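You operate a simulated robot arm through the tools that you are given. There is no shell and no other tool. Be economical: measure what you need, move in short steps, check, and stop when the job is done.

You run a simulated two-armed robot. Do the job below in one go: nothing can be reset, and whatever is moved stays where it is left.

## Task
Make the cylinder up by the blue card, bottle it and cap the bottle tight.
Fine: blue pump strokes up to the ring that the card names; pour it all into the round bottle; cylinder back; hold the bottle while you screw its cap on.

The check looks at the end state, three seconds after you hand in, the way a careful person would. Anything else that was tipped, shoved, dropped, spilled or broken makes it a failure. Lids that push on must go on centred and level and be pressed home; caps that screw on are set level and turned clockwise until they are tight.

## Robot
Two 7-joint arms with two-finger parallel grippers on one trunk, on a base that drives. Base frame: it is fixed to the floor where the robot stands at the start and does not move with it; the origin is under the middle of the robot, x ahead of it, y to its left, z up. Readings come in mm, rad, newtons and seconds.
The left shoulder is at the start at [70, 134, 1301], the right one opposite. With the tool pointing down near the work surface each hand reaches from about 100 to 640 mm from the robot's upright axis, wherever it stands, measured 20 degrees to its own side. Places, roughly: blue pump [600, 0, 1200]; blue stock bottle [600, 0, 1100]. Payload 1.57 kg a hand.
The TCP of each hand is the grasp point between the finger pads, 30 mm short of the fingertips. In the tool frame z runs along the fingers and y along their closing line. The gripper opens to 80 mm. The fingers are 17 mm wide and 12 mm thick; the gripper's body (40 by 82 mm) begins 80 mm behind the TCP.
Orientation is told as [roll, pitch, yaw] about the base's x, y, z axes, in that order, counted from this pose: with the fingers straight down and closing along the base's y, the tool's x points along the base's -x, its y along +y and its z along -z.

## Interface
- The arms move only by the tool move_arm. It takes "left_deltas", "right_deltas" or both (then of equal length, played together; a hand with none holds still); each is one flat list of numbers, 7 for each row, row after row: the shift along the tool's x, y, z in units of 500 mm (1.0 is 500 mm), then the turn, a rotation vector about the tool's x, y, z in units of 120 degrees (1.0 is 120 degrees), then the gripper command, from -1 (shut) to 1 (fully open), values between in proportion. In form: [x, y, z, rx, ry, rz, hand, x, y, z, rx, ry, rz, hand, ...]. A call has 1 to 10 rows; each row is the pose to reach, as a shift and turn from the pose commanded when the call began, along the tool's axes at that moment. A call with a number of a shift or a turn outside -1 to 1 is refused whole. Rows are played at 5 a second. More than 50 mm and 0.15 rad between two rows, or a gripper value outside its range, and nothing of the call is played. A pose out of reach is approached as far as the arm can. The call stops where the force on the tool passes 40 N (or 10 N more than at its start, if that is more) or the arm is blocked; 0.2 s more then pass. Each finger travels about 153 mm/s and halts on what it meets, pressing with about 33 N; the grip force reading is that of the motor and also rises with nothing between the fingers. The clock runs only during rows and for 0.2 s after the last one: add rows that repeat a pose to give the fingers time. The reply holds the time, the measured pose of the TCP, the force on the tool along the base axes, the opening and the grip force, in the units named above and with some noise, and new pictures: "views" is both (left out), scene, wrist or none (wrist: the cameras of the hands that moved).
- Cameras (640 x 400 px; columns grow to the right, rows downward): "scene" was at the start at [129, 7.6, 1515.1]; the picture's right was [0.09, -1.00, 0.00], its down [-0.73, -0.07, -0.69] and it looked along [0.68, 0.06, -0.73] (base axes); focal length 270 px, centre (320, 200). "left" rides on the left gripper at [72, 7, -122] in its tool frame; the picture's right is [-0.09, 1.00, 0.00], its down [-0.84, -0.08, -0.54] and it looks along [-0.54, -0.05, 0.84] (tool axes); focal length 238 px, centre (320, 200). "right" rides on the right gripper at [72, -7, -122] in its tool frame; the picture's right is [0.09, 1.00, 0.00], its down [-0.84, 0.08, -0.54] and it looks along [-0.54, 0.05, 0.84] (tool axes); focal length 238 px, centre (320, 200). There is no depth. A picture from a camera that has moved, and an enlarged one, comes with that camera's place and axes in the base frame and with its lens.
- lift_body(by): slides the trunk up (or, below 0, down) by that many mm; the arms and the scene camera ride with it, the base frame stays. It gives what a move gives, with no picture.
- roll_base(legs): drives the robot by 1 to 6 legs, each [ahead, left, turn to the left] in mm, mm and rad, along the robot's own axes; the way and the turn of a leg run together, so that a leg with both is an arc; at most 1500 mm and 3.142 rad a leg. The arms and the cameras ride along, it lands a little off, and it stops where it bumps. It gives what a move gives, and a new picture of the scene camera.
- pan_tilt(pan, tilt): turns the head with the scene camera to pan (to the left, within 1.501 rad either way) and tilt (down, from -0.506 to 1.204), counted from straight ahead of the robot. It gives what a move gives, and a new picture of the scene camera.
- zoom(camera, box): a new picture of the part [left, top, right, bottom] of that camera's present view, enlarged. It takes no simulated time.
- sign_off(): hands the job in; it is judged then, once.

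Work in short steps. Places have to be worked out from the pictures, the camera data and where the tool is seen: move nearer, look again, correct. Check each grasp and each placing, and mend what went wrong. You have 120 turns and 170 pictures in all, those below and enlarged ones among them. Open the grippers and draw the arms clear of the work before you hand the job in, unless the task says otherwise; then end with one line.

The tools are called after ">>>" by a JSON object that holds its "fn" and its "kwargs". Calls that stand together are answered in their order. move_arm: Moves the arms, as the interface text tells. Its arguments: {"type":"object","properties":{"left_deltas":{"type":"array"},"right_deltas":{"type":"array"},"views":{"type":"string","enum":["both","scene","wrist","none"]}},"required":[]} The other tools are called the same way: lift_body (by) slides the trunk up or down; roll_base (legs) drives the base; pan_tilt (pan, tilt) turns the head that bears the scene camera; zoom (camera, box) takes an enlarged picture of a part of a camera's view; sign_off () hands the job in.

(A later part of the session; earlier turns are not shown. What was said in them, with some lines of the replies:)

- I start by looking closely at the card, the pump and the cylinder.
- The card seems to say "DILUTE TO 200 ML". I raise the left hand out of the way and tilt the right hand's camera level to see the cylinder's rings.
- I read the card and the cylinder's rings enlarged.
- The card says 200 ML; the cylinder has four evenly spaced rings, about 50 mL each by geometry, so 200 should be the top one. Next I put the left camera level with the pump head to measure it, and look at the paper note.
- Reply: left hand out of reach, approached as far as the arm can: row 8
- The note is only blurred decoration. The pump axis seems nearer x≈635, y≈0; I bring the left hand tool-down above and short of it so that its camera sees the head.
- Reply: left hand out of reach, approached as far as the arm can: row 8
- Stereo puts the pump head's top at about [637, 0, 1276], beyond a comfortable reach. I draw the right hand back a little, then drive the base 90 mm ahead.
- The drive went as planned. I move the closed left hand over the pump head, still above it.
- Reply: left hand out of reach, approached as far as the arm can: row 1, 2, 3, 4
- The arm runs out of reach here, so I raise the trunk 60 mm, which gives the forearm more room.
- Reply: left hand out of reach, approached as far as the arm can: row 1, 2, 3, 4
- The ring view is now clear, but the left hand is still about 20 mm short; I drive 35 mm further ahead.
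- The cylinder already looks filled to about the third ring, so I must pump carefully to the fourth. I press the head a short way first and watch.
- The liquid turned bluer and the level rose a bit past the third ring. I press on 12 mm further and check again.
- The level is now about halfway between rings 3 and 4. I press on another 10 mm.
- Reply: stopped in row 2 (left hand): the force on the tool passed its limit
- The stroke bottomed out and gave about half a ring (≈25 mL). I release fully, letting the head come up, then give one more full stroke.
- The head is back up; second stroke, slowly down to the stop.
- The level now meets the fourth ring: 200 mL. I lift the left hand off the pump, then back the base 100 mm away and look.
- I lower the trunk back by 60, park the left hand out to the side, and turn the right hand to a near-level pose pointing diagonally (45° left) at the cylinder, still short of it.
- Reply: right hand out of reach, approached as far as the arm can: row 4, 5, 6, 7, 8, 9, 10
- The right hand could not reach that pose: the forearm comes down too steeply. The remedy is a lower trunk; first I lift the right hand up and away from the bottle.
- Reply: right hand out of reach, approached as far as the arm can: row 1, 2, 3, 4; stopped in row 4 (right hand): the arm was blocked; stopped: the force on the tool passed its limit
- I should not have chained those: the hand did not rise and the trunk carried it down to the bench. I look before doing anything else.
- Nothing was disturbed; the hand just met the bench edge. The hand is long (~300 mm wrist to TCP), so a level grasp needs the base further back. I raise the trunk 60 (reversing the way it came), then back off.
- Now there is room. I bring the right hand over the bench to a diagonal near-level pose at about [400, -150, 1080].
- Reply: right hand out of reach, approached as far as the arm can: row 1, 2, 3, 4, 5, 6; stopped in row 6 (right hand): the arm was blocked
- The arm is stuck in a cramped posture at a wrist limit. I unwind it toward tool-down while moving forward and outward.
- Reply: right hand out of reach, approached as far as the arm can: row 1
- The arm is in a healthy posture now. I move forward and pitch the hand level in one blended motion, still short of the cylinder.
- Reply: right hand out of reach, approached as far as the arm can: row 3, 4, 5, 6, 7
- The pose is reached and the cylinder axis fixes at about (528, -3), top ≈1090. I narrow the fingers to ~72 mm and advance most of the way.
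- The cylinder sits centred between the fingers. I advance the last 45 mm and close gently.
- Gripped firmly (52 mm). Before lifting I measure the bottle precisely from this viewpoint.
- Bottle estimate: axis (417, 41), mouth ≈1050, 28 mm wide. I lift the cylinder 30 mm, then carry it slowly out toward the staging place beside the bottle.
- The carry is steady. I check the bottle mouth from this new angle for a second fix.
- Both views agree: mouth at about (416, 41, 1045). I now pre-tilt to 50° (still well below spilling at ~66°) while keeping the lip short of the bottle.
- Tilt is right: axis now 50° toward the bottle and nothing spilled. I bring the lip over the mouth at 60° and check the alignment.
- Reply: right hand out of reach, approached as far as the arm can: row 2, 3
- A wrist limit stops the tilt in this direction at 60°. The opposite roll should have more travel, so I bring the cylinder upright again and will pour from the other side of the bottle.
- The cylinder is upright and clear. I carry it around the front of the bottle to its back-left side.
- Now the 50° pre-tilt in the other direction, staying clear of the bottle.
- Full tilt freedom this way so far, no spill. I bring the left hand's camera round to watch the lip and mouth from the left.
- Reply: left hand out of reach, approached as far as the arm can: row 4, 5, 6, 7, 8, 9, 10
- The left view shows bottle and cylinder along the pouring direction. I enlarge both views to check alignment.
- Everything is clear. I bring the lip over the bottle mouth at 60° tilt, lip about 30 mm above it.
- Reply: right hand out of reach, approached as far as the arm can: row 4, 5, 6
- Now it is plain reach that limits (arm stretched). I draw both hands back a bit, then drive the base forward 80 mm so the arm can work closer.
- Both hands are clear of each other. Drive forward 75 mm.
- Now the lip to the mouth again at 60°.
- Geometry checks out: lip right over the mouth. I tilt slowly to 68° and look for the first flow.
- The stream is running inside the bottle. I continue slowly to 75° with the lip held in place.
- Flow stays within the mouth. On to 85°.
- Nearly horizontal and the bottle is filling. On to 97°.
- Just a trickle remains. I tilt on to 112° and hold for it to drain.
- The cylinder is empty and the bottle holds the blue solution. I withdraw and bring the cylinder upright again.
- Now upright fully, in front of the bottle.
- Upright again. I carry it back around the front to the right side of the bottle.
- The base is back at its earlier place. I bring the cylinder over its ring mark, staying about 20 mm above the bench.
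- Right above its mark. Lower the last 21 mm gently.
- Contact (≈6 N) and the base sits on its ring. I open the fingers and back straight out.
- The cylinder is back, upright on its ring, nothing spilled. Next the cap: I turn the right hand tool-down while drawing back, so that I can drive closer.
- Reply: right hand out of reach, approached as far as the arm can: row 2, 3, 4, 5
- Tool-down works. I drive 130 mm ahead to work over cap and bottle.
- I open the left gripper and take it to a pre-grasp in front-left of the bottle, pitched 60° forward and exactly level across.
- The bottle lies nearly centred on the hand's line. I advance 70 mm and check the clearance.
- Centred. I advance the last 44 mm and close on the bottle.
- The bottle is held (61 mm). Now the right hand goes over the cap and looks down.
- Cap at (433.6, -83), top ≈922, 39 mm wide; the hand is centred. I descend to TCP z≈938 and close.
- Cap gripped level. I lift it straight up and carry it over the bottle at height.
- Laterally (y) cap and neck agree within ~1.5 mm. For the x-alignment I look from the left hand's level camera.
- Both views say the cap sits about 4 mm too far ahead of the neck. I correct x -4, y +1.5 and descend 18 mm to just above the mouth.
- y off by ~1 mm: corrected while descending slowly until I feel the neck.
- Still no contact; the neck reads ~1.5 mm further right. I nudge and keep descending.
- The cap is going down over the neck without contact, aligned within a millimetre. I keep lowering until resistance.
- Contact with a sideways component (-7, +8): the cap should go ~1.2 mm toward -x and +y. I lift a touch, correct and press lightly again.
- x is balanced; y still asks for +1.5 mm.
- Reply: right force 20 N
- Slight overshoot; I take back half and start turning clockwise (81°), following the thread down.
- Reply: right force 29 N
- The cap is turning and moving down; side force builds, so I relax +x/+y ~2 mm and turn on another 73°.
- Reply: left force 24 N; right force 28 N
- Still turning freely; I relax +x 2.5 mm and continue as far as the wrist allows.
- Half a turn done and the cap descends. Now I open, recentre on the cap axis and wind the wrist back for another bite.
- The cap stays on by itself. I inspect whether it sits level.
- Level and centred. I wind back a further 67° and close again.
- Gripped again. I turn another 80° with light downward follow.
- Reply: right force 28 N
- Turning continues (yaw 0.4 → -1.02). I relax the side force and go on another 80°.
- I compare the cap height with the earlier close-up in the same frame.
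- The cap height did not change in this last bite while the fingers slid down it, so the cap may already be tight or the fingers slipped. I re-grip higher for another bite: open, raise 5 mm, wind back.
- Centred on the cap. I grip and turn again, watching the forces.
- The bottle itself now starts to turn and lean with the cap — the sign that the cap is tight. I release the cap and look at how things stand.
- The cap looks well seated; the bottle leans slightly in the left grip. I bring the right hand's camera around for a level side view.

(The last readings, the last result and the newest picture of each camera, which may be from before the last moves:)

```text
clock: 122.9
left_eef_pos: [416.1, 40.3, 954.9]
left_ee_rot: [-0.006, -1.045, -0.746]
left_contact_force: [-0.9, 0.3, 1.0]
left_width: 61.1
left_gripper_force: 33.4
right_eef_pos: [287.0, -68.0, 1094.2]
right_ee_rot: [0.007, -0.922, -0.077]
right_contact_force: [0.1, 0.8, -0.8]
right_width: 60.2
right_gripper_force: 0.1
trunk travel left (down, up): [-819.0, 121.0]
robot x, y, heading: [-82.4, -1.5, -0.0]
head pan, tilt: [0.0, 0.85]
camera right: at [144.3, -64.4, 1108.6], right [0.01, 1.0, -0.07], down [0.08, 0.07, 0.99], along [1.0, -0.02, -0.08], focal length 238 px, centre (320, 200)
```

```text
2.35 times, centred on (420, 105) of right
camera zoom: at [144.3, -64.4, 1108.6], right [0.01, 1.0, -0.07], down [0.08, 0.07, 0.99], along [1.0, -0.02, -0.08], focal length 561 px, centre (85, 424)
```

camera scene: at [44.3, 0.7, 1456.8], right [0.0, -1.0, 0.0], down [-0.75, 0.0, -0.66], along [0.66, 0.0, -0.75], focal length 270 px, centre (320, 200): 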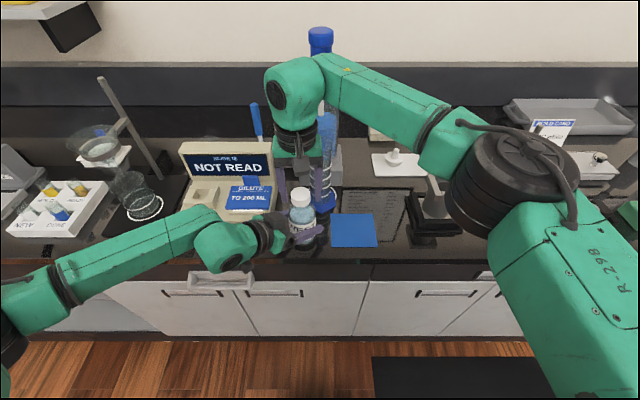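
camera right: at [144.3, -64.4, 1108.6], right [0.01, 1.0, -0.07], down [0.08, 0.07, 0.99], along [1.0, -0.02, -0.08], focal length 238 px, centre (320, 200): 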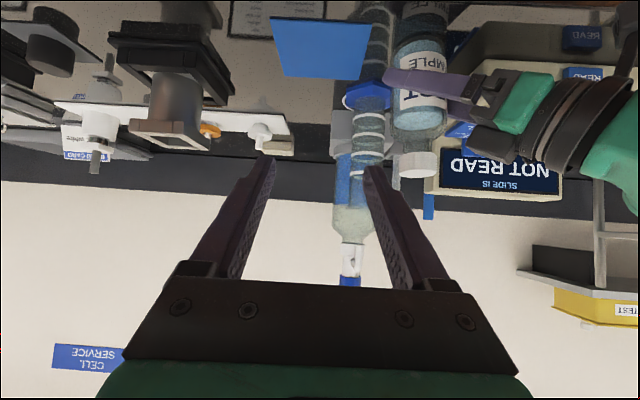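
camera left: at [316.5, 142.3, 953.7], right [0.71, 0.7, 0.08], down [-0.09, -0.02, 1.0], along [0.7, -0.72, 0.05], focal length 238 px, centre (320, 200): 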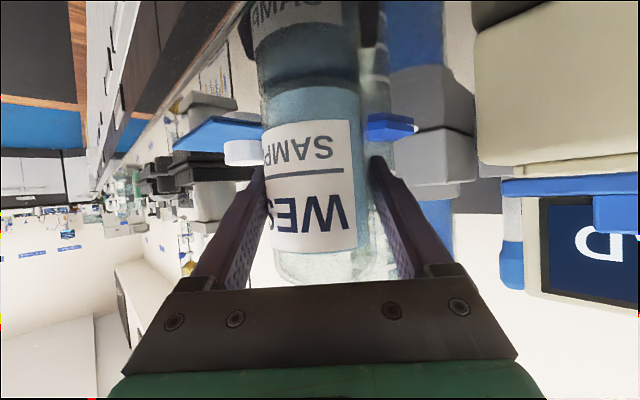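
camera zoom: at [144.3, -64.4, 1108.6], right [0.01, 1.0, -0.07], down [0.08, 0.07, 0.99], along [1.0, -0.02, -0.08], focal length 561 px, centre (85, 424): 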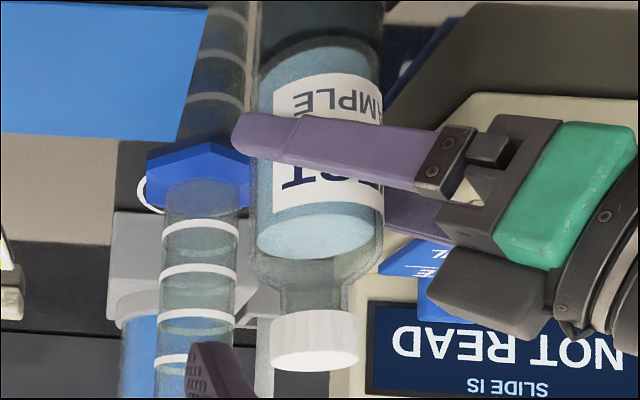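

Side view: cap level and concentric on the neck, its inner top at mouth height; since the first bite it no longer moved down and the last turns only slipped or turned the bottle, so it is tight. I now open the left hand slowly and back it out.

>>> {"fn": "move_arm", "kwargs": {"left_deltas": [0, 0, 0, 0, 0, 0, 0.55, 0, 0, 0, 0, 0, 0, 0.65, 0, 0, 0, 0, 0, 0, 0.8, 0, 0, 0, 0, 0, 0, 1, 0, 0, 0, 0, 0, 0, 1], "views": "none"}}

>>> {"fn": "zoom", "kwargs": {"camera": "right", "box": [370, 20, 470, 190]}}

>>> {"fn": "zoom", "kwargs": {"camera": "scene", "box": [270, 170, 340, 250]}}

```text
clock: 124.1
left_eef_pos: [416.5, 40.1, 955.2]
left_ee_rot: [-0.005, -1.046, -0.748]
left_contact_force: [-0.6, 0.0, 0.2]
left_width: 80.1
left_gripper_force: 0.1
right_eef_pos: [285.6, -67.6, 1092.8]
right_ee_rot: [0.006, -0.919, -0.073]
right_contact_force: [-0.6, 0.3, 0.0]
right_width: 60.0
right_gripper_force: 0.0
trunk travel left (down, up): [-819.0, 121.0]
robot x, y, heading: [-87.8, -0.7, -0.002]
head pan, tilt: [0.0, 0.85]
```

```text
2.35 times, centred on (420, 105) of right
camera zoom: at [144.4, -64.7, 1108.9], right [0.01, 1.0, -0.07], down [0.08, 0.07, 0.99], along [1.0, -0.02, -0.08], focal length 561 px, centre (85, 424)
```

zoom: 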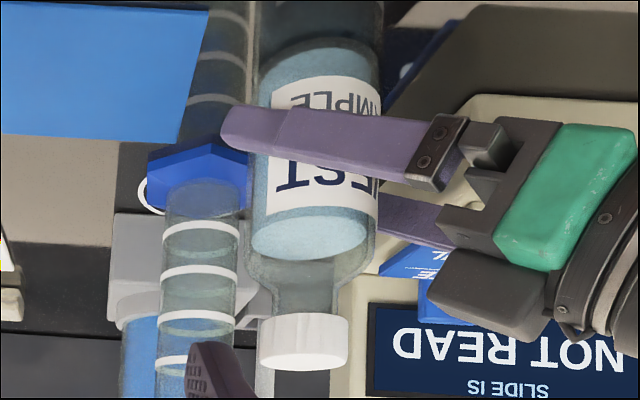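

```text
5.00 times, centred on (305, 210) of scene
camera zoom: at [44.2, 0.7, 1456.8], right [0.0, -1.0, 0.0], down [-0.75, 0.0, -0.66], along [0.66, 0.0, -0.75], focal length 1350 px, centre (395, 150)
```

zoom: 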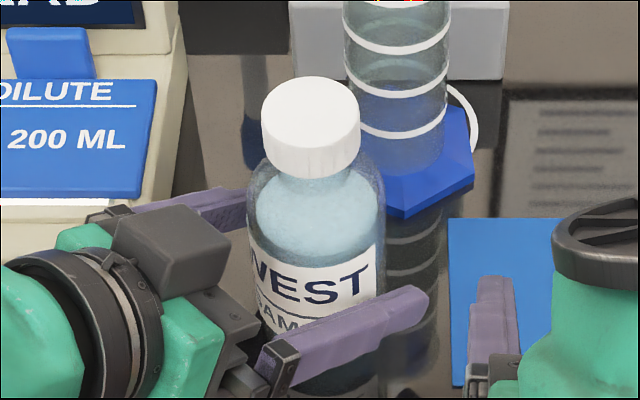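

The bottle stands upright on its own with the cap level. To be sure of tightness I do one more checked bite: re-close the left hand on the bottle and bring the right hand back over the cap.

>>> {"fn": "move_arm", "kwargs": {"left_deltas": [0, 0, 0, 0, 0, 0, 0.9, 0, 0, 0, 0, 0, 0, 0.8, 0, 0, 0, 0, 0, 0, 0.7, 0, 0, 0, 0, 0, 0, 0.6, 0, 0, 0, 0, 0, 0, 0.5, 0, 0, 0, 0, 0, 0, 0.2, 0, 0, 0, 0, 0, 0, 0.2], "right_deltas": [-0.02, 0, -0.05, 0, 0.065, 0, 0.5, -0.04, 0, -0.1, 0, 0.13, 0, 0.5, -0.06, 0, -0.12, 0, 0.195, 0, 0.5, -0.08, 0, -0.14, 0, 0.26, 0, 0.5, -0.1, 0, -0.15, 0, 0.325, 0, 0.5, -0.11, 0, -0.16, 0, 0.39, 0, 0.5, -0.12, 0, -0.17, 0, 0.44, 0, 0.5], "views": "none"}}

```text
clock: 125.7
left_eef_pos: [415.1, 39.6, 955.7]
left_ee_rot: [-0.006, -1.048, -0.748]
left_contact_force: [0.8, 0.3, 0.3]
left_width: 60.9
left_gripper_force: 32.9
right_eef_pos: [254.2, -66.0, 1192.3]
right_ee_rot: [0.003, 0.005, -0.07]
right_contact_force: [0.0, -1.3, -0.1]
right_width: 60.0
right_gripper_force: 0.0
trunk travel left (down, up): [-819.0, 121.0]
robot x, y, heading: [-80.8, -1.8, 0.002]
head pan, tilt: [0.0, 0.85]
```

Left hand holds again (61 mm). Right hand over the cap, pre-wound to +0.6 rad.

>>> {"fn": "move_arm", "kwargs": {"right_deltas": [-0.031, 0.023, 0, 0, 0, -0.032, 0.5, -0.062, 0.047, 0, 0, 0, -0.064, 0.5, -0.092, 0.07, 0, 0, 0, -0.096, 0.5, -0.123, 0.094, 0, 0, 0, -0.128, 0.5, -0.154, 0.117, 0, 0, 0, -0.16, 0.5, -0.185, 0.14, 0.02, 0, 0, -0.192, 0.5, -0.216, 0.164, 0.05, 0, 0, -0.224, 0.5, -0.246, 0.187, 0.08, 0, 0, -0.256, 0.5, -0.277, 0.211, 0.11, 0, 0, -0.288, 0.5, -0.308, 0.234, 0.14, 0, 0, -0.32, 0.5], "views": "wrist"}}

>>> {"fn": "zoom", "kwargs": {"camera": "scene", "box": [270, 160, 340, 240]}}

```text
clock: 127.9
left_eef_pos: [415.8, 41.2, 955.0]
left_ee_rot: [-0.005, -1.048, -0.745]
left_contact_force: [-0.9, -0.8, -0.5]
left_width: 61.3
left_gripper_force: 33.0
right_eef_pos: [416.8, 38.8, 1122.5]
right_ee_rot: [0.004, 0.0, 0.601]
right_contact_force: [-0.8, -0.5, -0.2]
right_width: 60.0
right_gripper_force: 0.0
trunk travel left (down, up): [-819.0, 121.0]
robot x, y, heading: [-82.7, -1.4, -0.004]
head pan, tilt: [0.0, 0.85]
camera right: at [361.3, -7.0, 1243.6], right [-0.64, 0.77, 0.0], down [0.65, 0.54, 0.54], along [0.41, 0.35, -0.84], focal length 238 px, centre (320, 200)
```

right: 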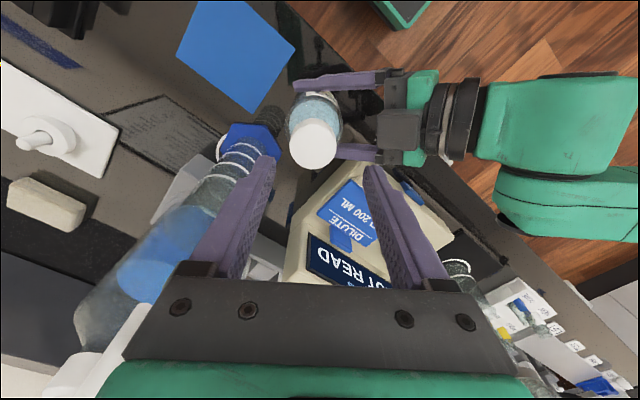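

```text
5.00 times, centred on (305, 200) of scene
camera zoom: at [44.5, 1.3, 1456.8], right [0.0, -1.0, 0.0], down [-0.75, 0.0, -0.66], along [0.66, 0.0, -0.75], focal length 1350 px, centre (395, 200)
```

zoom: 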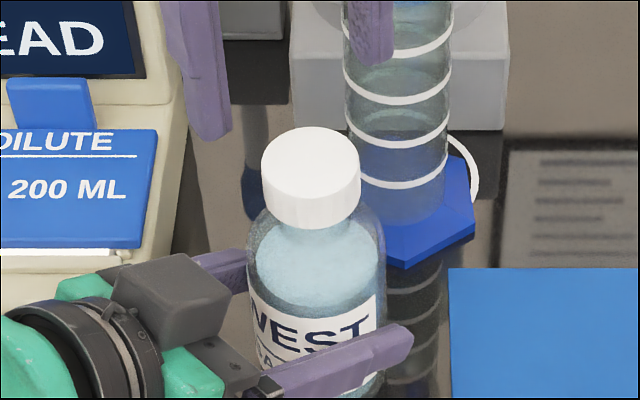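

The cap sits a few mm nearer -y than the hand. I shift and descend around it, then check centring.

>>> {"fn": "move_arm", "kwargs": {"right_deltas": [0.0034, -0.0086, 0.03, 0, 0, 0, 0.6, 0.0034, -0.0086, 0.06, 0, 0, 0, 0.6, 0.0034, -0.0086, 0.09, 0, 0, 0, 0.6, 0.0034, -0.0086, 0.118, 0, 0, 0, 0.6], "views": "none"}}

>>> {"fn": "zoom", "kwargs": {"camera": "right", "box": [240, 40, 400, 240]}}

```text
clock: 128.9
left_eef_pos: [415.2, 41.2, 955.6]
left_ee_rot: [-0.003, -1.046, -0.746]
left_contact_force: [-0.4, 1.6, 0.8]
left_width: 61.0
left_gripper_force: 32.6
right_eef_pos: [416.1, 36.4, 1063.6]
right_ee_rot: [0.004, 0.0, 0.599]
right_contact_force: [1.0, 0.0, -0.2]
right_width: 64.4
right_gripper_force: 0.0
trunk travel left (down, up): [-819.0, 121.0]
robot x, y, heading: [-81.2, 1.2, -0.001]
head pan, tilt: [0.0, 0.85]
```

```text
2.00 times, centred on (320, 140) of right
camera zoom: at [360.2, -10.7, 1184.0], right [-0.64, 0.77, 0.0], down [0.65, 0.53, 0.54], along [0.42, 0.35, -0.84], focal length 477 px, centre (320, 320)
```

zoom: 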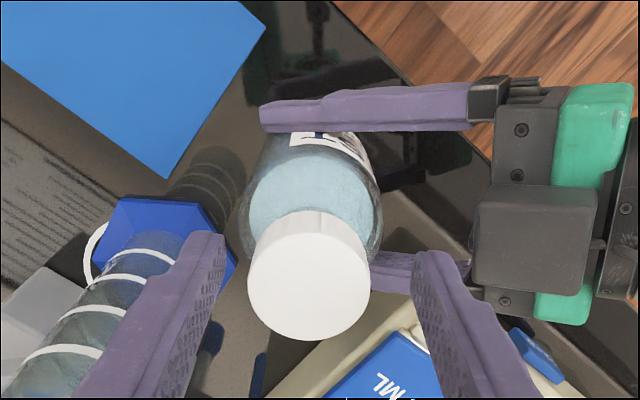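

Offset about -3.5 mm across; corrected, then I grip and turn with only light pressure.

>>> {"fn": "move_arm", "kwargs": {"right_deltas": [0.002, -0.007, 0, 0, 0, 0, 0.5, 0.002, -0.007, 0, 0, 0, 0, 0.1, 0.002, -0.007, 0, 0, 0, 0, -0.4, 0.002, -0.007, 0, 0, 0, 0, -0.6, 0.002, -0.007, 0.002, 0, 0, 0.068, -0.6, 0.002, -0.007, 0.002, 0, 0, 0.136, -0.6, 0.002, -0.007, 0.003, 0, 0, 0.204, -0.6, 0.002, -0.007, 0.003, 0, 0, 0.272, -0.6, 0.002, -0.007, 0.003, 0, 0, 0.34, -0.6, 0.002, -0.007, 0.003, 0, 0, 0.408, -0.6], "views": "none"}}

>>> {"fn": "zoom", "kwargs": {"camera": "scene", "box": [270, 160, 340, 240]}}

```text
clock: 131.1
left_eef_pos: [415.7, 40.7, 956.0]
left_ee_rot: [-0.006, -1.05, -0.75]
left_contact_force: [3.7, -12.4, 0.3]
left_width: 61.3
left_gripper_force: 33.0
right_eef_pos: [419.2, 32.5, 1061.2]
right_ee_rot: [0.002, 0.004, -0.257]
right_contact_force: [-2.6, 13.4, 2.0]
right_width: 37.9
right_gripper_force: 33.2
trunk travel left (down, up): [-819.0, 121.0]
robot x, y, heading: [-80.8, 2.2, 0.0]
head pan, tilt: [0.0, 0.85]
```

```text
5.00 times, centred on (305, 200) of scene
camera zoom: at [44.3, 1.3, 1456.8], right [0.0, -1.0, 0.0], down [-0.75, 0.0, -0.66], along [0.66, 0.0, -0.75], focal length 1350 px, centre (395, 200)
```

zoom: 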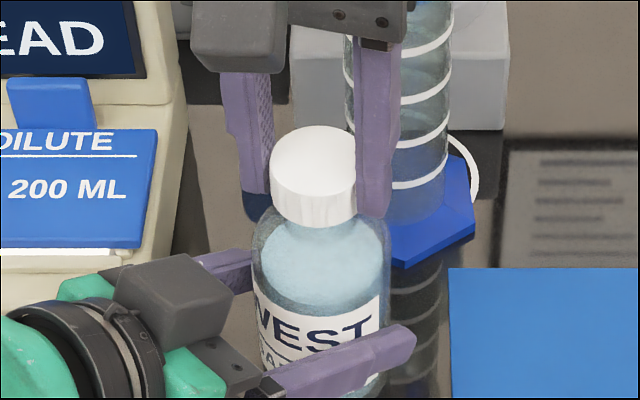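

I relax +y 2 mm and turn a further 80°.

>>> {"fn": "move_arm", "kwargs": {"right_deltas": [0.001, 0.004, 0.001, 0, 0, 0.068, -0.6, 0.001, 0.004, 0.002, 0, 0, 0.136, -0.6, 0.001, 0.004, 0.002, 0, 0, 0.204, -0.6, 0.001, 0.004, 0.003, 0, 0, 0.272, -0.6, 0.001, 0.004, 0.003, 0, 0, 0.34, -0.6, 0.001, 0.004, 0.003, 0, 0, 0.408, -0.6, 0.001, 0.004, 0.004, 0, 0, 0.476, -0.6, 0.001, 0.004, 0.004, 0, 0, 0.544, -0.6, 0.001, 0.004, 0.004, 0, 0, 0.612, -0.6, 0.001, 0.004, 0.004, 0, 0, 0.68, -0.6], "views": "none"}}

>>> {"fn": "zoom", "kwargs": {"camera": "scene", "box": [270, 160, 340, 240]}}

```text
clock: 133.1
left_eef_pos: [412.4, 38.2, 955.9]
left_ee_rot: [-0.014, -1.05, -0.745]
left_contact_force: [-3.6, -3.8, 3.0]
left_width: 63.0
left_gripper_force: 32.8
right_eef_pos: [419.7, 37.7, 1062.1]
right_ee_rot: [0.007, 0.013, -1.481]
right_contact_force: [1.5, 6.1, 6.8]
right_width: 28.1
right_gripper_force: 33.1
trunk travel left (down, up): [-819.0, 121.0]
robot x, y, heading: [-84.0, 0.4, -0.003]
head pan, tilt: [0.0, 0.85]
stopped in row 9 (right hand): the force on the tool passed its limit (the readings are from after the stop); the commanded pose is now the measured one
```

```text
5.00 times, centred on (305, 200) of scene
camera zoom: at [42.4, 2.0, 1456.8], right [0.0, -1.0, 0.0], down [-0.75, 0.0, -0.66], along [0.66, 0.0, -0.75], focal length 1350 px, centre (395, 200)
```

zoom: 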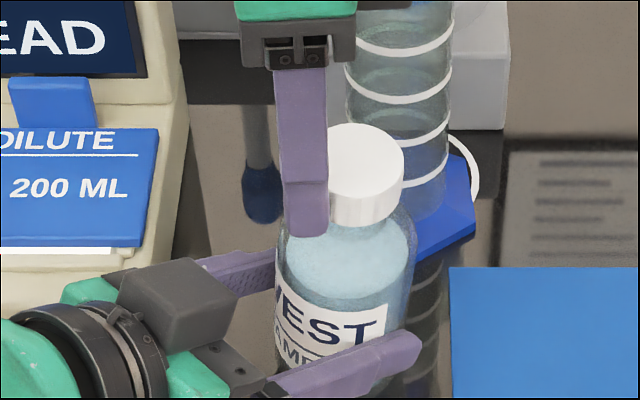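

The fingers slid off-centre and are pushing the bottle sideways. I open at once and lift clear, then look.

>>> {"fn": "move_arm", "kwargs": {"right_deltas": [0, 0, 0, 0, 0, 0, -0.1, 0, 0, 0, 0, 0, 0, 0.3, 0, 0, 0, 0, 0, 0, 0.9, 0, 0, -0.05, 0, 0, 0, 0.9, 0, 0, -0.12, 0, 0, 0, 0.9, 0, 0, -0.2, 0, 0, 0, 0.9], "views": "wrist"}}

>>> {"fn": "zoom", "kwargs": {"camera": "scene", "box": [270, 160, 340, 240]}}

```text
clock: 134.5
left_eef_pos: [413.7, 39.9, 952.8]
left_ee_rot: [-0.01, -1.045, -0.743]
left_contact_force: [-0.4, -0.2, -3.8]
left_width: 61.2
left_gripper_force: 33.4
right_eef_pos: [420.4, 34.4, 1161.9]
right_ee_rot: [0.004, 0.011, -1.48]
right_contact_force: [0.3, 0.2, 0.2]
right_width: 76.0
right_gripper_force: 0.0
trunk travel left (down, up): [-819.0, 121.0]
robot x, y, heading: [-83.9, -0.2, 0.005]
head pan, tilt: [0.0, 0.85]
camera right: at [406.3, 103.9, 1283.7], right [0.98, 0.18, 0.0], down [0.15, -0.83, 0.53], along [0.1, -0.52, -0.85], focal length 238 px, centre (320, 200)
```

right: 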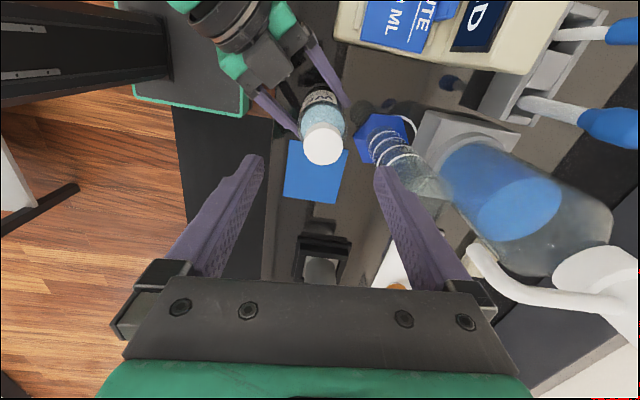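

```text
5.00 times, centred on (305, 200) of scene
camera zoom: at [44.0, 1.1, 1456.8], right [0.0, -1.0, 0.0], down [-0.75, 0.0, -0.66], along [0.66, 0.0, -0.75], focal length 1350 px, centre (395, 200)
```

zoom: 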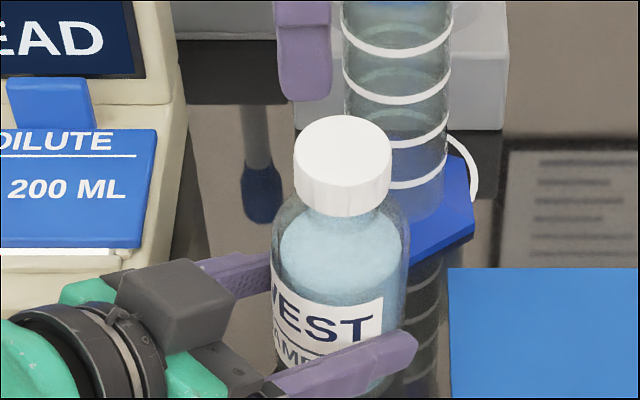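

The bottle stands with the cap level; it only slid along the left fingers. The cap resisted turning (fingers slipped round it rather than the cap advancing), so it is tight. I open the left hand slowly and draw it back.

>>> {"fn": "move_arm", "kwargs": {"left_deltas": [0, 0, 0, 0, 0, 0, 0.58, 0, 0, 0, 0, 0, 0, 0.7, 0, 0, 0, 0, 0, 0, 0.85, 0, 0, 0, 0, 0, 0, 1, 0, 0, -0.02, 0, 0, 0, 1, 0, 0, -0.06, 0, 0, 0, 1, 0, 0, -0.12, 0, 0, 0, 1, 0, 0, -0.18, 0, 0, 0, 1, 0, 0, -0.24, 0, 0, 0, 1, 0, 0, -0.3, 0, 0, 0, 1], "right_deltas": [0, 0, 0, 0, 0, 0, 0.9, 0, 0, -0.01, 0, 0, -0.05, 0.9, 0, 0, -0.01, 0, 0, -0.12, 0.9, 0, 0, -0.01, 0, 0, -0.19, 0.9, 0, 0, -0.01, 0, 0, -0.26, 0.9, 0, 0, -0.01, 0, 0, -0.33, 0.9, 0, 0, -0.01, 0, 0, -0.4, 0.9, 0, 0, -0.01, 0, 0, -0.47, 0.9, 0, 0, -0.01, 0, 0, -0.54, 0.9, 0, 0, -0.01, 0, 0, -0.61, 0.9], "views": "scene"}}

>>> {"fn": "zoom", "kwargs": {"camera": "scene", "box": [270, 160, 350, 260]}}

>>> {"fn": "zoom", "kwargs": {"camera": "left", "box": [240, 0, 420, 280]}}

```text
clock: 136.7
left_eef_pos: [319.1, 116.1, 1020.0]
left_ee_rot: [-0.027, -1.035, -0.734]
left_contact_force: [4.0, 0.5, 8.0]
left_width: 80.0
left_gripper_force: 0.1
left hand out of reach, approached as far as the arm can: row 10
right_eef_pos: [418.1, 35.7, 1167.1]
right_ee_rot: [0.012, 0.0, -0.202]
right_contact_force: [-0.8, 0.1, 0.1]
right_width: 75.8
right_gripper_force: 0.1
trunk travel left (down, up): [-819.0, 121.0]
robot x, y, heading: [-79.8, 3.6, 0.003]
head pan, tilt: [0.0, 0.85]
camera scene: at [42.7, 1.2, 1457.1], right [0.0, -1.0, 0.0], down [-0.75, 0.0, -0.66], along [0.66, 0.0, -0.75], focal length 270 px, centre (320, 200)
```

scene: 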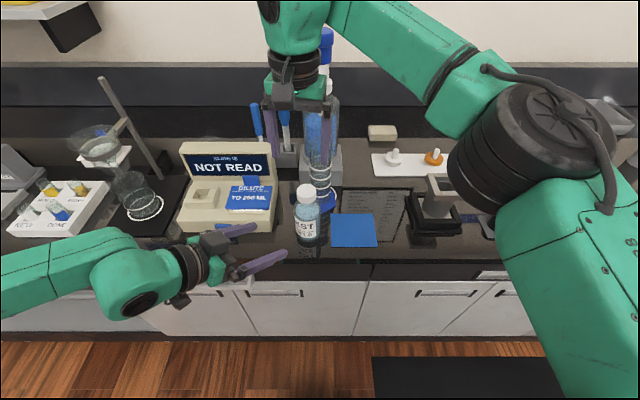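

```text
4.00 times, centred on (310, 210) of scene
camera zoom: at [42.7, 1.2, 1457.1], right [0.0, -1.0, 0.0], down [-0.75, 0.0, -0.66], along [0.66, 0.0, -0.75], focal length 1080 px, centre (360, 160)
```

zoom: 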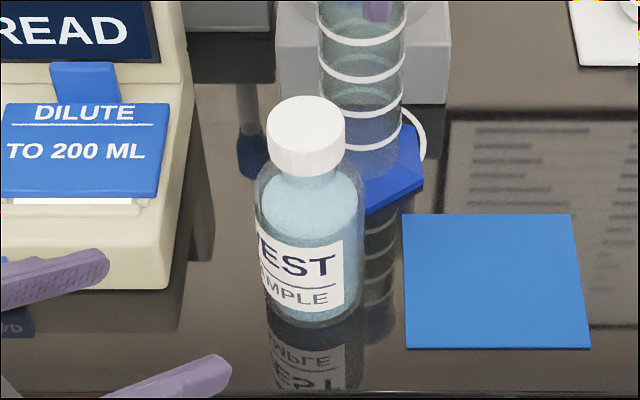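

```text
1.43 times, centred on (330, 140) of left
camera zoom: at [220.9, 218.5, 1019.4], right [0.72, 0.69, 0.07], down [-0.07, -0.02, 1.0], along [0.69, -0.72, 0.04], focal length 340 px, centre (306, 286)
```

zoom: 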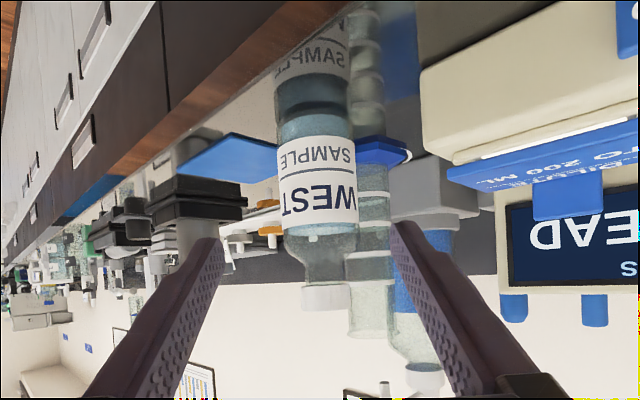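

Everything stands free. As a tightness test I will grip the cap with the bottle free: if tight, bottle and label must turn with it. First I centre the right hand above the cap.

>>> {"fn": "move_arm", "kwargs": {"right_deltas": [-0.007, -0.005, 0.03, 0, 0, 0, 0.7, -0.014, -0.0094, 0.06, 0, 0, 0, 0.7, -0.014, -0.0094, 0.1, 0, 0, 0, 0.7, -0.014, -0.0094, 0.13, 0, 0, 0, 0.7], "views": "none"}}

>>> {"fn": "zoom", "kwargs": {"camera": "right", "box": [240, 40, 400, 240]}}

```text
clock: 137.7
left_eef_pos: [324.4, 116.0, 1023.4]
left_ee_rot: [0.0, -1.041, -0.756]
left_contact_force: [-0.8, -0.3, 0.0]
left_width: 80.4
left_gripper_force: 0.1
right_eef_pos: [424.1, 28.9, 1101.3]
right_ee_rot: [0.012, 0.0, -0.203]
right_contact_force: [0.4, 0.4, 0.9]
right_width: 68.3
right_gripper_force: 0.0
trunk travel left (down, up): [-819.0, 121.0]
robot x, y, heading: [-88.0, -3.6, 0.002]
head pan, tilt: [0.0, 0.85]
```

```text
2.00 times, centred on (320, 140) of right
camera zoom: at [351.7, 36.2, 1222.2], right [0.11, 0.99, 0.01], down [0.83, -0.1, 0.54], along [0.54, -0.05, -0.84], focal length 477 px, centre (320, 320)
```

zoom: 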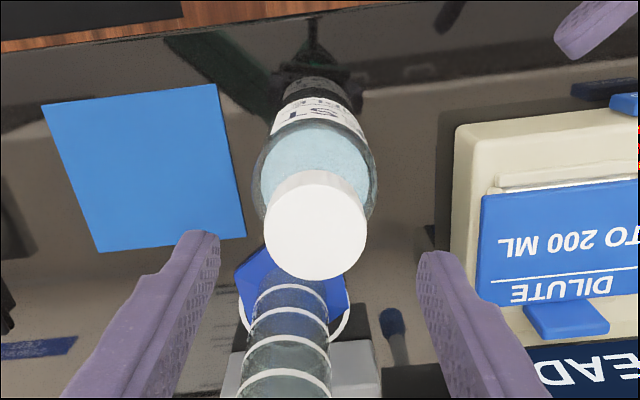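

Offset only (+1.6, -2.1) mm in tool axes; I correct, descend, and grip.

>>> {"fn": "move_arm", "kwargs": {"right_deltas": [0.003, -0.004, 0.03, 0, 0, 0, 0.7, 0.003, -0.004, 0.06, 0, 0, 0, 0.7, 0.003, -0.004, 0.082, 0, 0, 0, 0.6, 0.003, -0.004, 0.082, 0, 0, 0, 0.3, 0.003, -0.004, 0.082, 0, 0, 0, 0.1, 0.003, -0.004, 0.082, 0, 0, 0, 0.0, 0.003, -0.004, 0.082, 0, 0, 0, -0.4, 0.003, -0.004, 0.082, 0, 0, 0, -0.6], "views": "none"}}

>>> {"fn": "zoom", "kwargs": {"camera": "scene", "box": [270, 160, 350, 260]}}

```text
clock: 139.5
left_eef_pos: [324.7, 116.4, 1023.3]
left_ee_rot: [0.001, -1.042, -0.755]
left_contact_force: [0.0, -0.2, -1.3]
left_width: 80.2
left_gripper_force: 0.1
right_eef_pos: [423.6, 29.0, 1061.2]
right_ee_rot: [0.011, 0.0, -0.203]
right_contact_force: [-1.8, -1.7, -0.2]
right_width: 37.6
right_gripper_force: 32.9
trunk travel left (down, up): [-819.0, 121.0]
robot x, y, heading: [-84.2, -3.1, 0.001]
head pan, tilt: [0.0, 0.85]
```

```text
4.00 times, centred on (310, 210) of scene
camera zoom: at [44.1, 0.3, 1456.8], right [0.0, -1.0, 0.0], down [-0.75, 0.0, -0.66], along [0.66, 0.0, -0.75], focal length 1080 px, centre (360, 160)
```

zoom: 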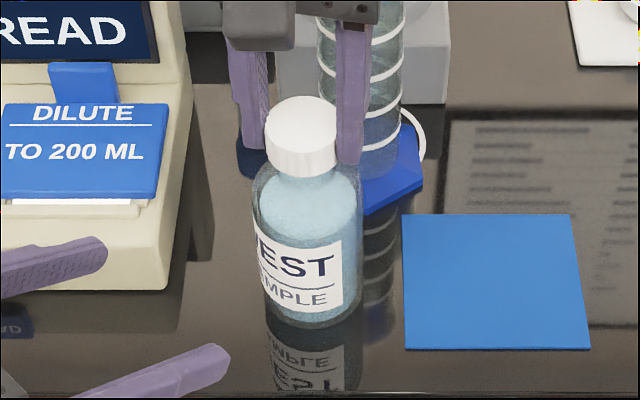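

Well centred (37.6 mm). Now a test turn of ~33° clockwise with the bottle free, watching the label.

>>> {"fn": "move_arm", "kwargs": {"right_deltas": [0, 0, 0, 0, 0, 0.055, -0.6, 0, 0, 0, 0, 0, 0.11, -0.6, 0, 0, 0, 0, 0, 0.165, -0.6, 0, 0, 0, 0, 0, 0.22, -0.6, 0, 0, 0, 0, 0, 0.275, -0.6], "views": "none"}}

>>> {"fn": "zoom", "kwargs": {"camera": "scene", "box": [270, 160, 350, 260]}}

```text
clock: 140.7
left_eef_pos: [324.2, 117.3, 1023.9]
left_ee_rot: [0.001, -1.041, -0.754]
left_contact_force: [-0.6, 0.2, 1.0]
left_width: 80.2
left_gripper_force: 0.0
right_eef_pos: [422.9, 28.8, 1060.7]
right_ee_rot: [0.012, 0.005, -0.781]
right_contact_force: [3.6, 0.4, 6.4]
right_width: 37.6
right_gripper_force: 32.4
trunk travel left (down, up): [-819.0, 121.0]
robot x, y, heading: [-85.1, -0.5, -0.003]
head pan, tilt: [0.0, 0.85]
```

```text
4.00 times, centred on (310, 210) of scene
camera zoom: at [43.9, 0.5, 1456.9], right [0.0, -1.0, 0.0], down [-0.75, 0.0, -0.66], along [0.66, 0.0, -0.75], focal length 1080 px, centre (360, 160)
```

zoom: 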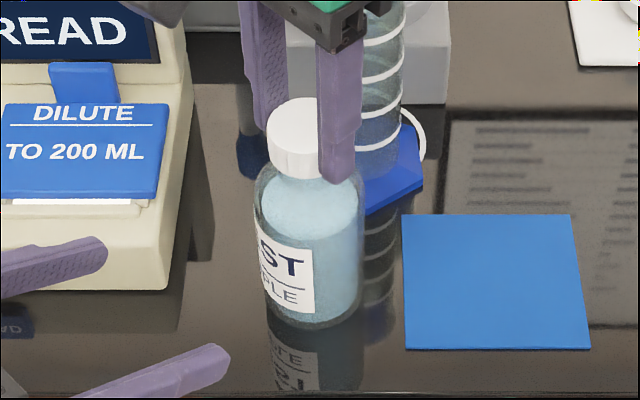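

The bottle turned one-to-one with the cap (label swung ~37°): cap and bottle are locked together, tight. I release, lift straight up, and draw both hands clear.

>>> {"fn": "move_arm", "kwargs": {"right_deltas": [0, 0, 0, 0, 0, 0, -0.03, 0, 0, 0, 0, 0, 0, 0.2, 0, 0, 0, 0, 0, 0, 0.7, 0, 0, -0.03, 0, 0, 0, 0.7, 0, 0, -0.09, 0, 0, 0, 0.7, 0, 0, -0.17, 0, 0, 0, 0.7, 0, 0, -0.25, 0, 0, 0, 1, 0.08, -0.03, -0.25, 0, 0, 0, 1, 0.16, -0.06, -0.25, 0, 0, 0, 1], "left_deltas": [0, 0, 0, 0, 0, 0, 1, 0, 0, 0, 0, 0, 0, 1, 0, 0, 0, 0, 0, 0, 1, -0.03, 0, -0.02, 0, 0, 0, 1, -0.06, 0, -0.05, 0, 0, 0, 1, -0.09, 0, -0.08, 0, 0, 0, 1, -0.12, 0, -0.1, 0, 0, 0, 1, -0.12, 0, -0.1, 0, 0, 0, 1, -0.12, 0, -0.1, 0, 0, 0, 1], "views": "scene"}}

>>> {"fn": "zoom", "kwargs": {"camera": "scene", "box": [260, 130, 380, 260]}}

```text
clock: 142.7
left_eef_pos: [319.2, 100.9, 1087.1]
left_ee_rot: [-0.008, -1.048, -0.745]
left_contact_force: [-0.5, 0.0, 0.4]
left_width: 80.0
left_gripper_force: 0.1
left hand out of reach, approached as far as the arm can: row 4, 5, 6, 7, 8, 9
right_eef_pos: [340.7, 63.6, 1185.9]
right_ee_rot: [0.009, 0.006, -0.779]
right_contact_force: [0.3, 0.2, 0.4]
right_width: 80.0
right_gripper_force: 0.0
trunk travel left (down, up): [-819.0, 121.0]
robot x, y, heading: [-82.9, 0.3, -0.003]
head pan, tilt: [0.0, 0.85]
camera scene: at [42.8, 1.8, 1457.0], right [0.0, -1.0, 0.0], down [-0.75, 0.0, -0.66], along [0.66, 0.0, -0.75], focal length 270 px, centre (320, 200)
```

scene: 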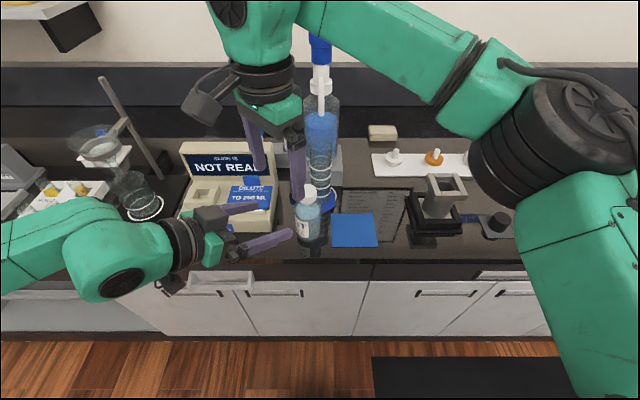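

```text
3.08 times, centred on (320, 195) of scene
camera zoom: at [42.8, 1.8, 1457.0], right [0.0, -1.0, 0.0], down [-0.75, 0.0, -0.66], along [0.66, 0.0, -0.75], focal length 831 px, centre (320, 215)
```

zoom: 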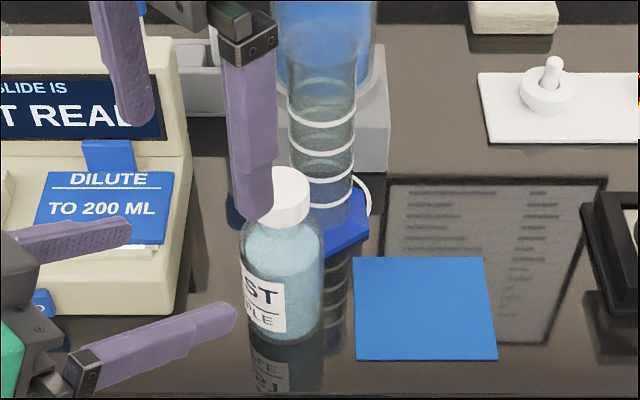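

Both hands are open and free of the bottle. I drive straight back to draw everything clear and take a last look.

>>> {"fn": "roll_base", "kwargs": {"legs": [[-250, 0, 0]]}}

>>> {"fn": "zoom", "kwargs": {"camera": "scene", "box": [240, 60, 400, 220]}}

```text
clock: 144.5
left_eef_pos: [82.1, 100.6, 1084.6]
left_ee_rot: [-0.01, -1.046, -0.744]
left_contact_force: [-0.6, -0.6, 0.2]
left_width: 80.0
left_gripper_force: 0.1
right_eef_pos: [104.2, 63.4, 1184.9]
right_ee_rot: [0.009, 0.008, -0.779]
right_contact_force: [-0.3, -0.5, 0.4]
right_width: 80.0
right_gripper_force: 0.0
trunk travel left (down, up): [-819.0, 121.0]
robot x, y, heading: [-325.3, -1.6, 0.0]
head pan, tilt: [0.0, 0.85]
camera scene: at [-193.7, 0.8, 1456.6], right [0.0, -1.0, 0.0], down [-0.75, 0.0, -0.66], along [0.66, 0.0, -0.75], focal length 270 px, centre (320, 200)
```

scene: 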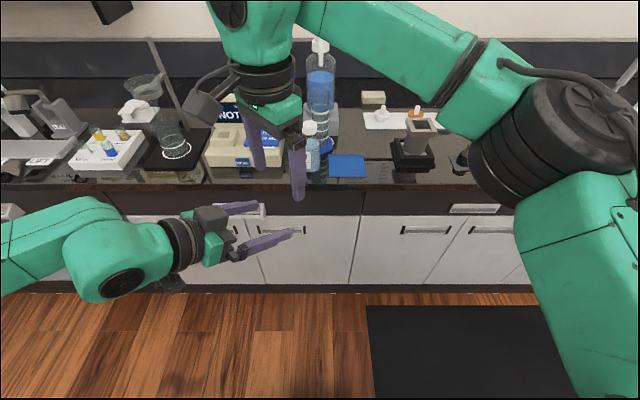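

```text
2.50 times, centred on (320, 140) of scene
camera zoom: at [-193.7, 0.8, 1456.6], right [0.0, -1.0, 0.0], down [-0.75, 0.0, -0.66], along [0.66, 0.0, -0.75], focal length 675 px, centre (320, 350)
```

zoom: 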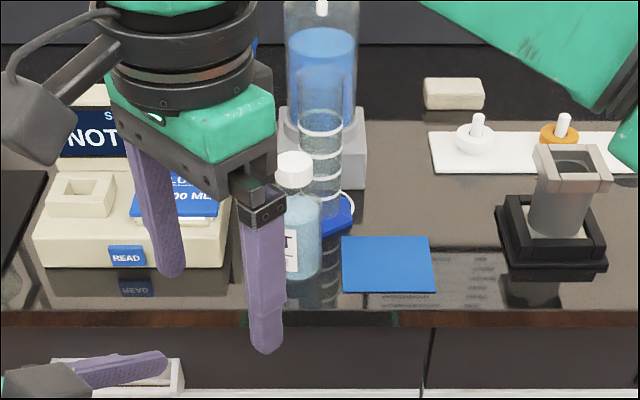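

The bottle stands upright and capped, the cylinder is empty on its ring, the bench shows no spill, and both hands are open and clear. Handing in.

>>> {"fn": "sign_off", "kwargs": {}}

```text
The job is handed in.
```

I filled the cylinder to the 200 mL ring with two blue pump strokes, poured it all into the round bottle and set the cylinder back on its mark. I then screwed the bottle's cap on while the left hand held the bottle. The rings carry no numbers, so I took the top one as 200 mL because they are evenly spaced and about 50 mL apart. I judged the cap tight because it stopped moving down, and in a last test turn the bottle turned with it. During one extra tightening turn the fingers slipped and slid the bottle about 15 mm from where it stood; it is still upright, with nothing spilled.
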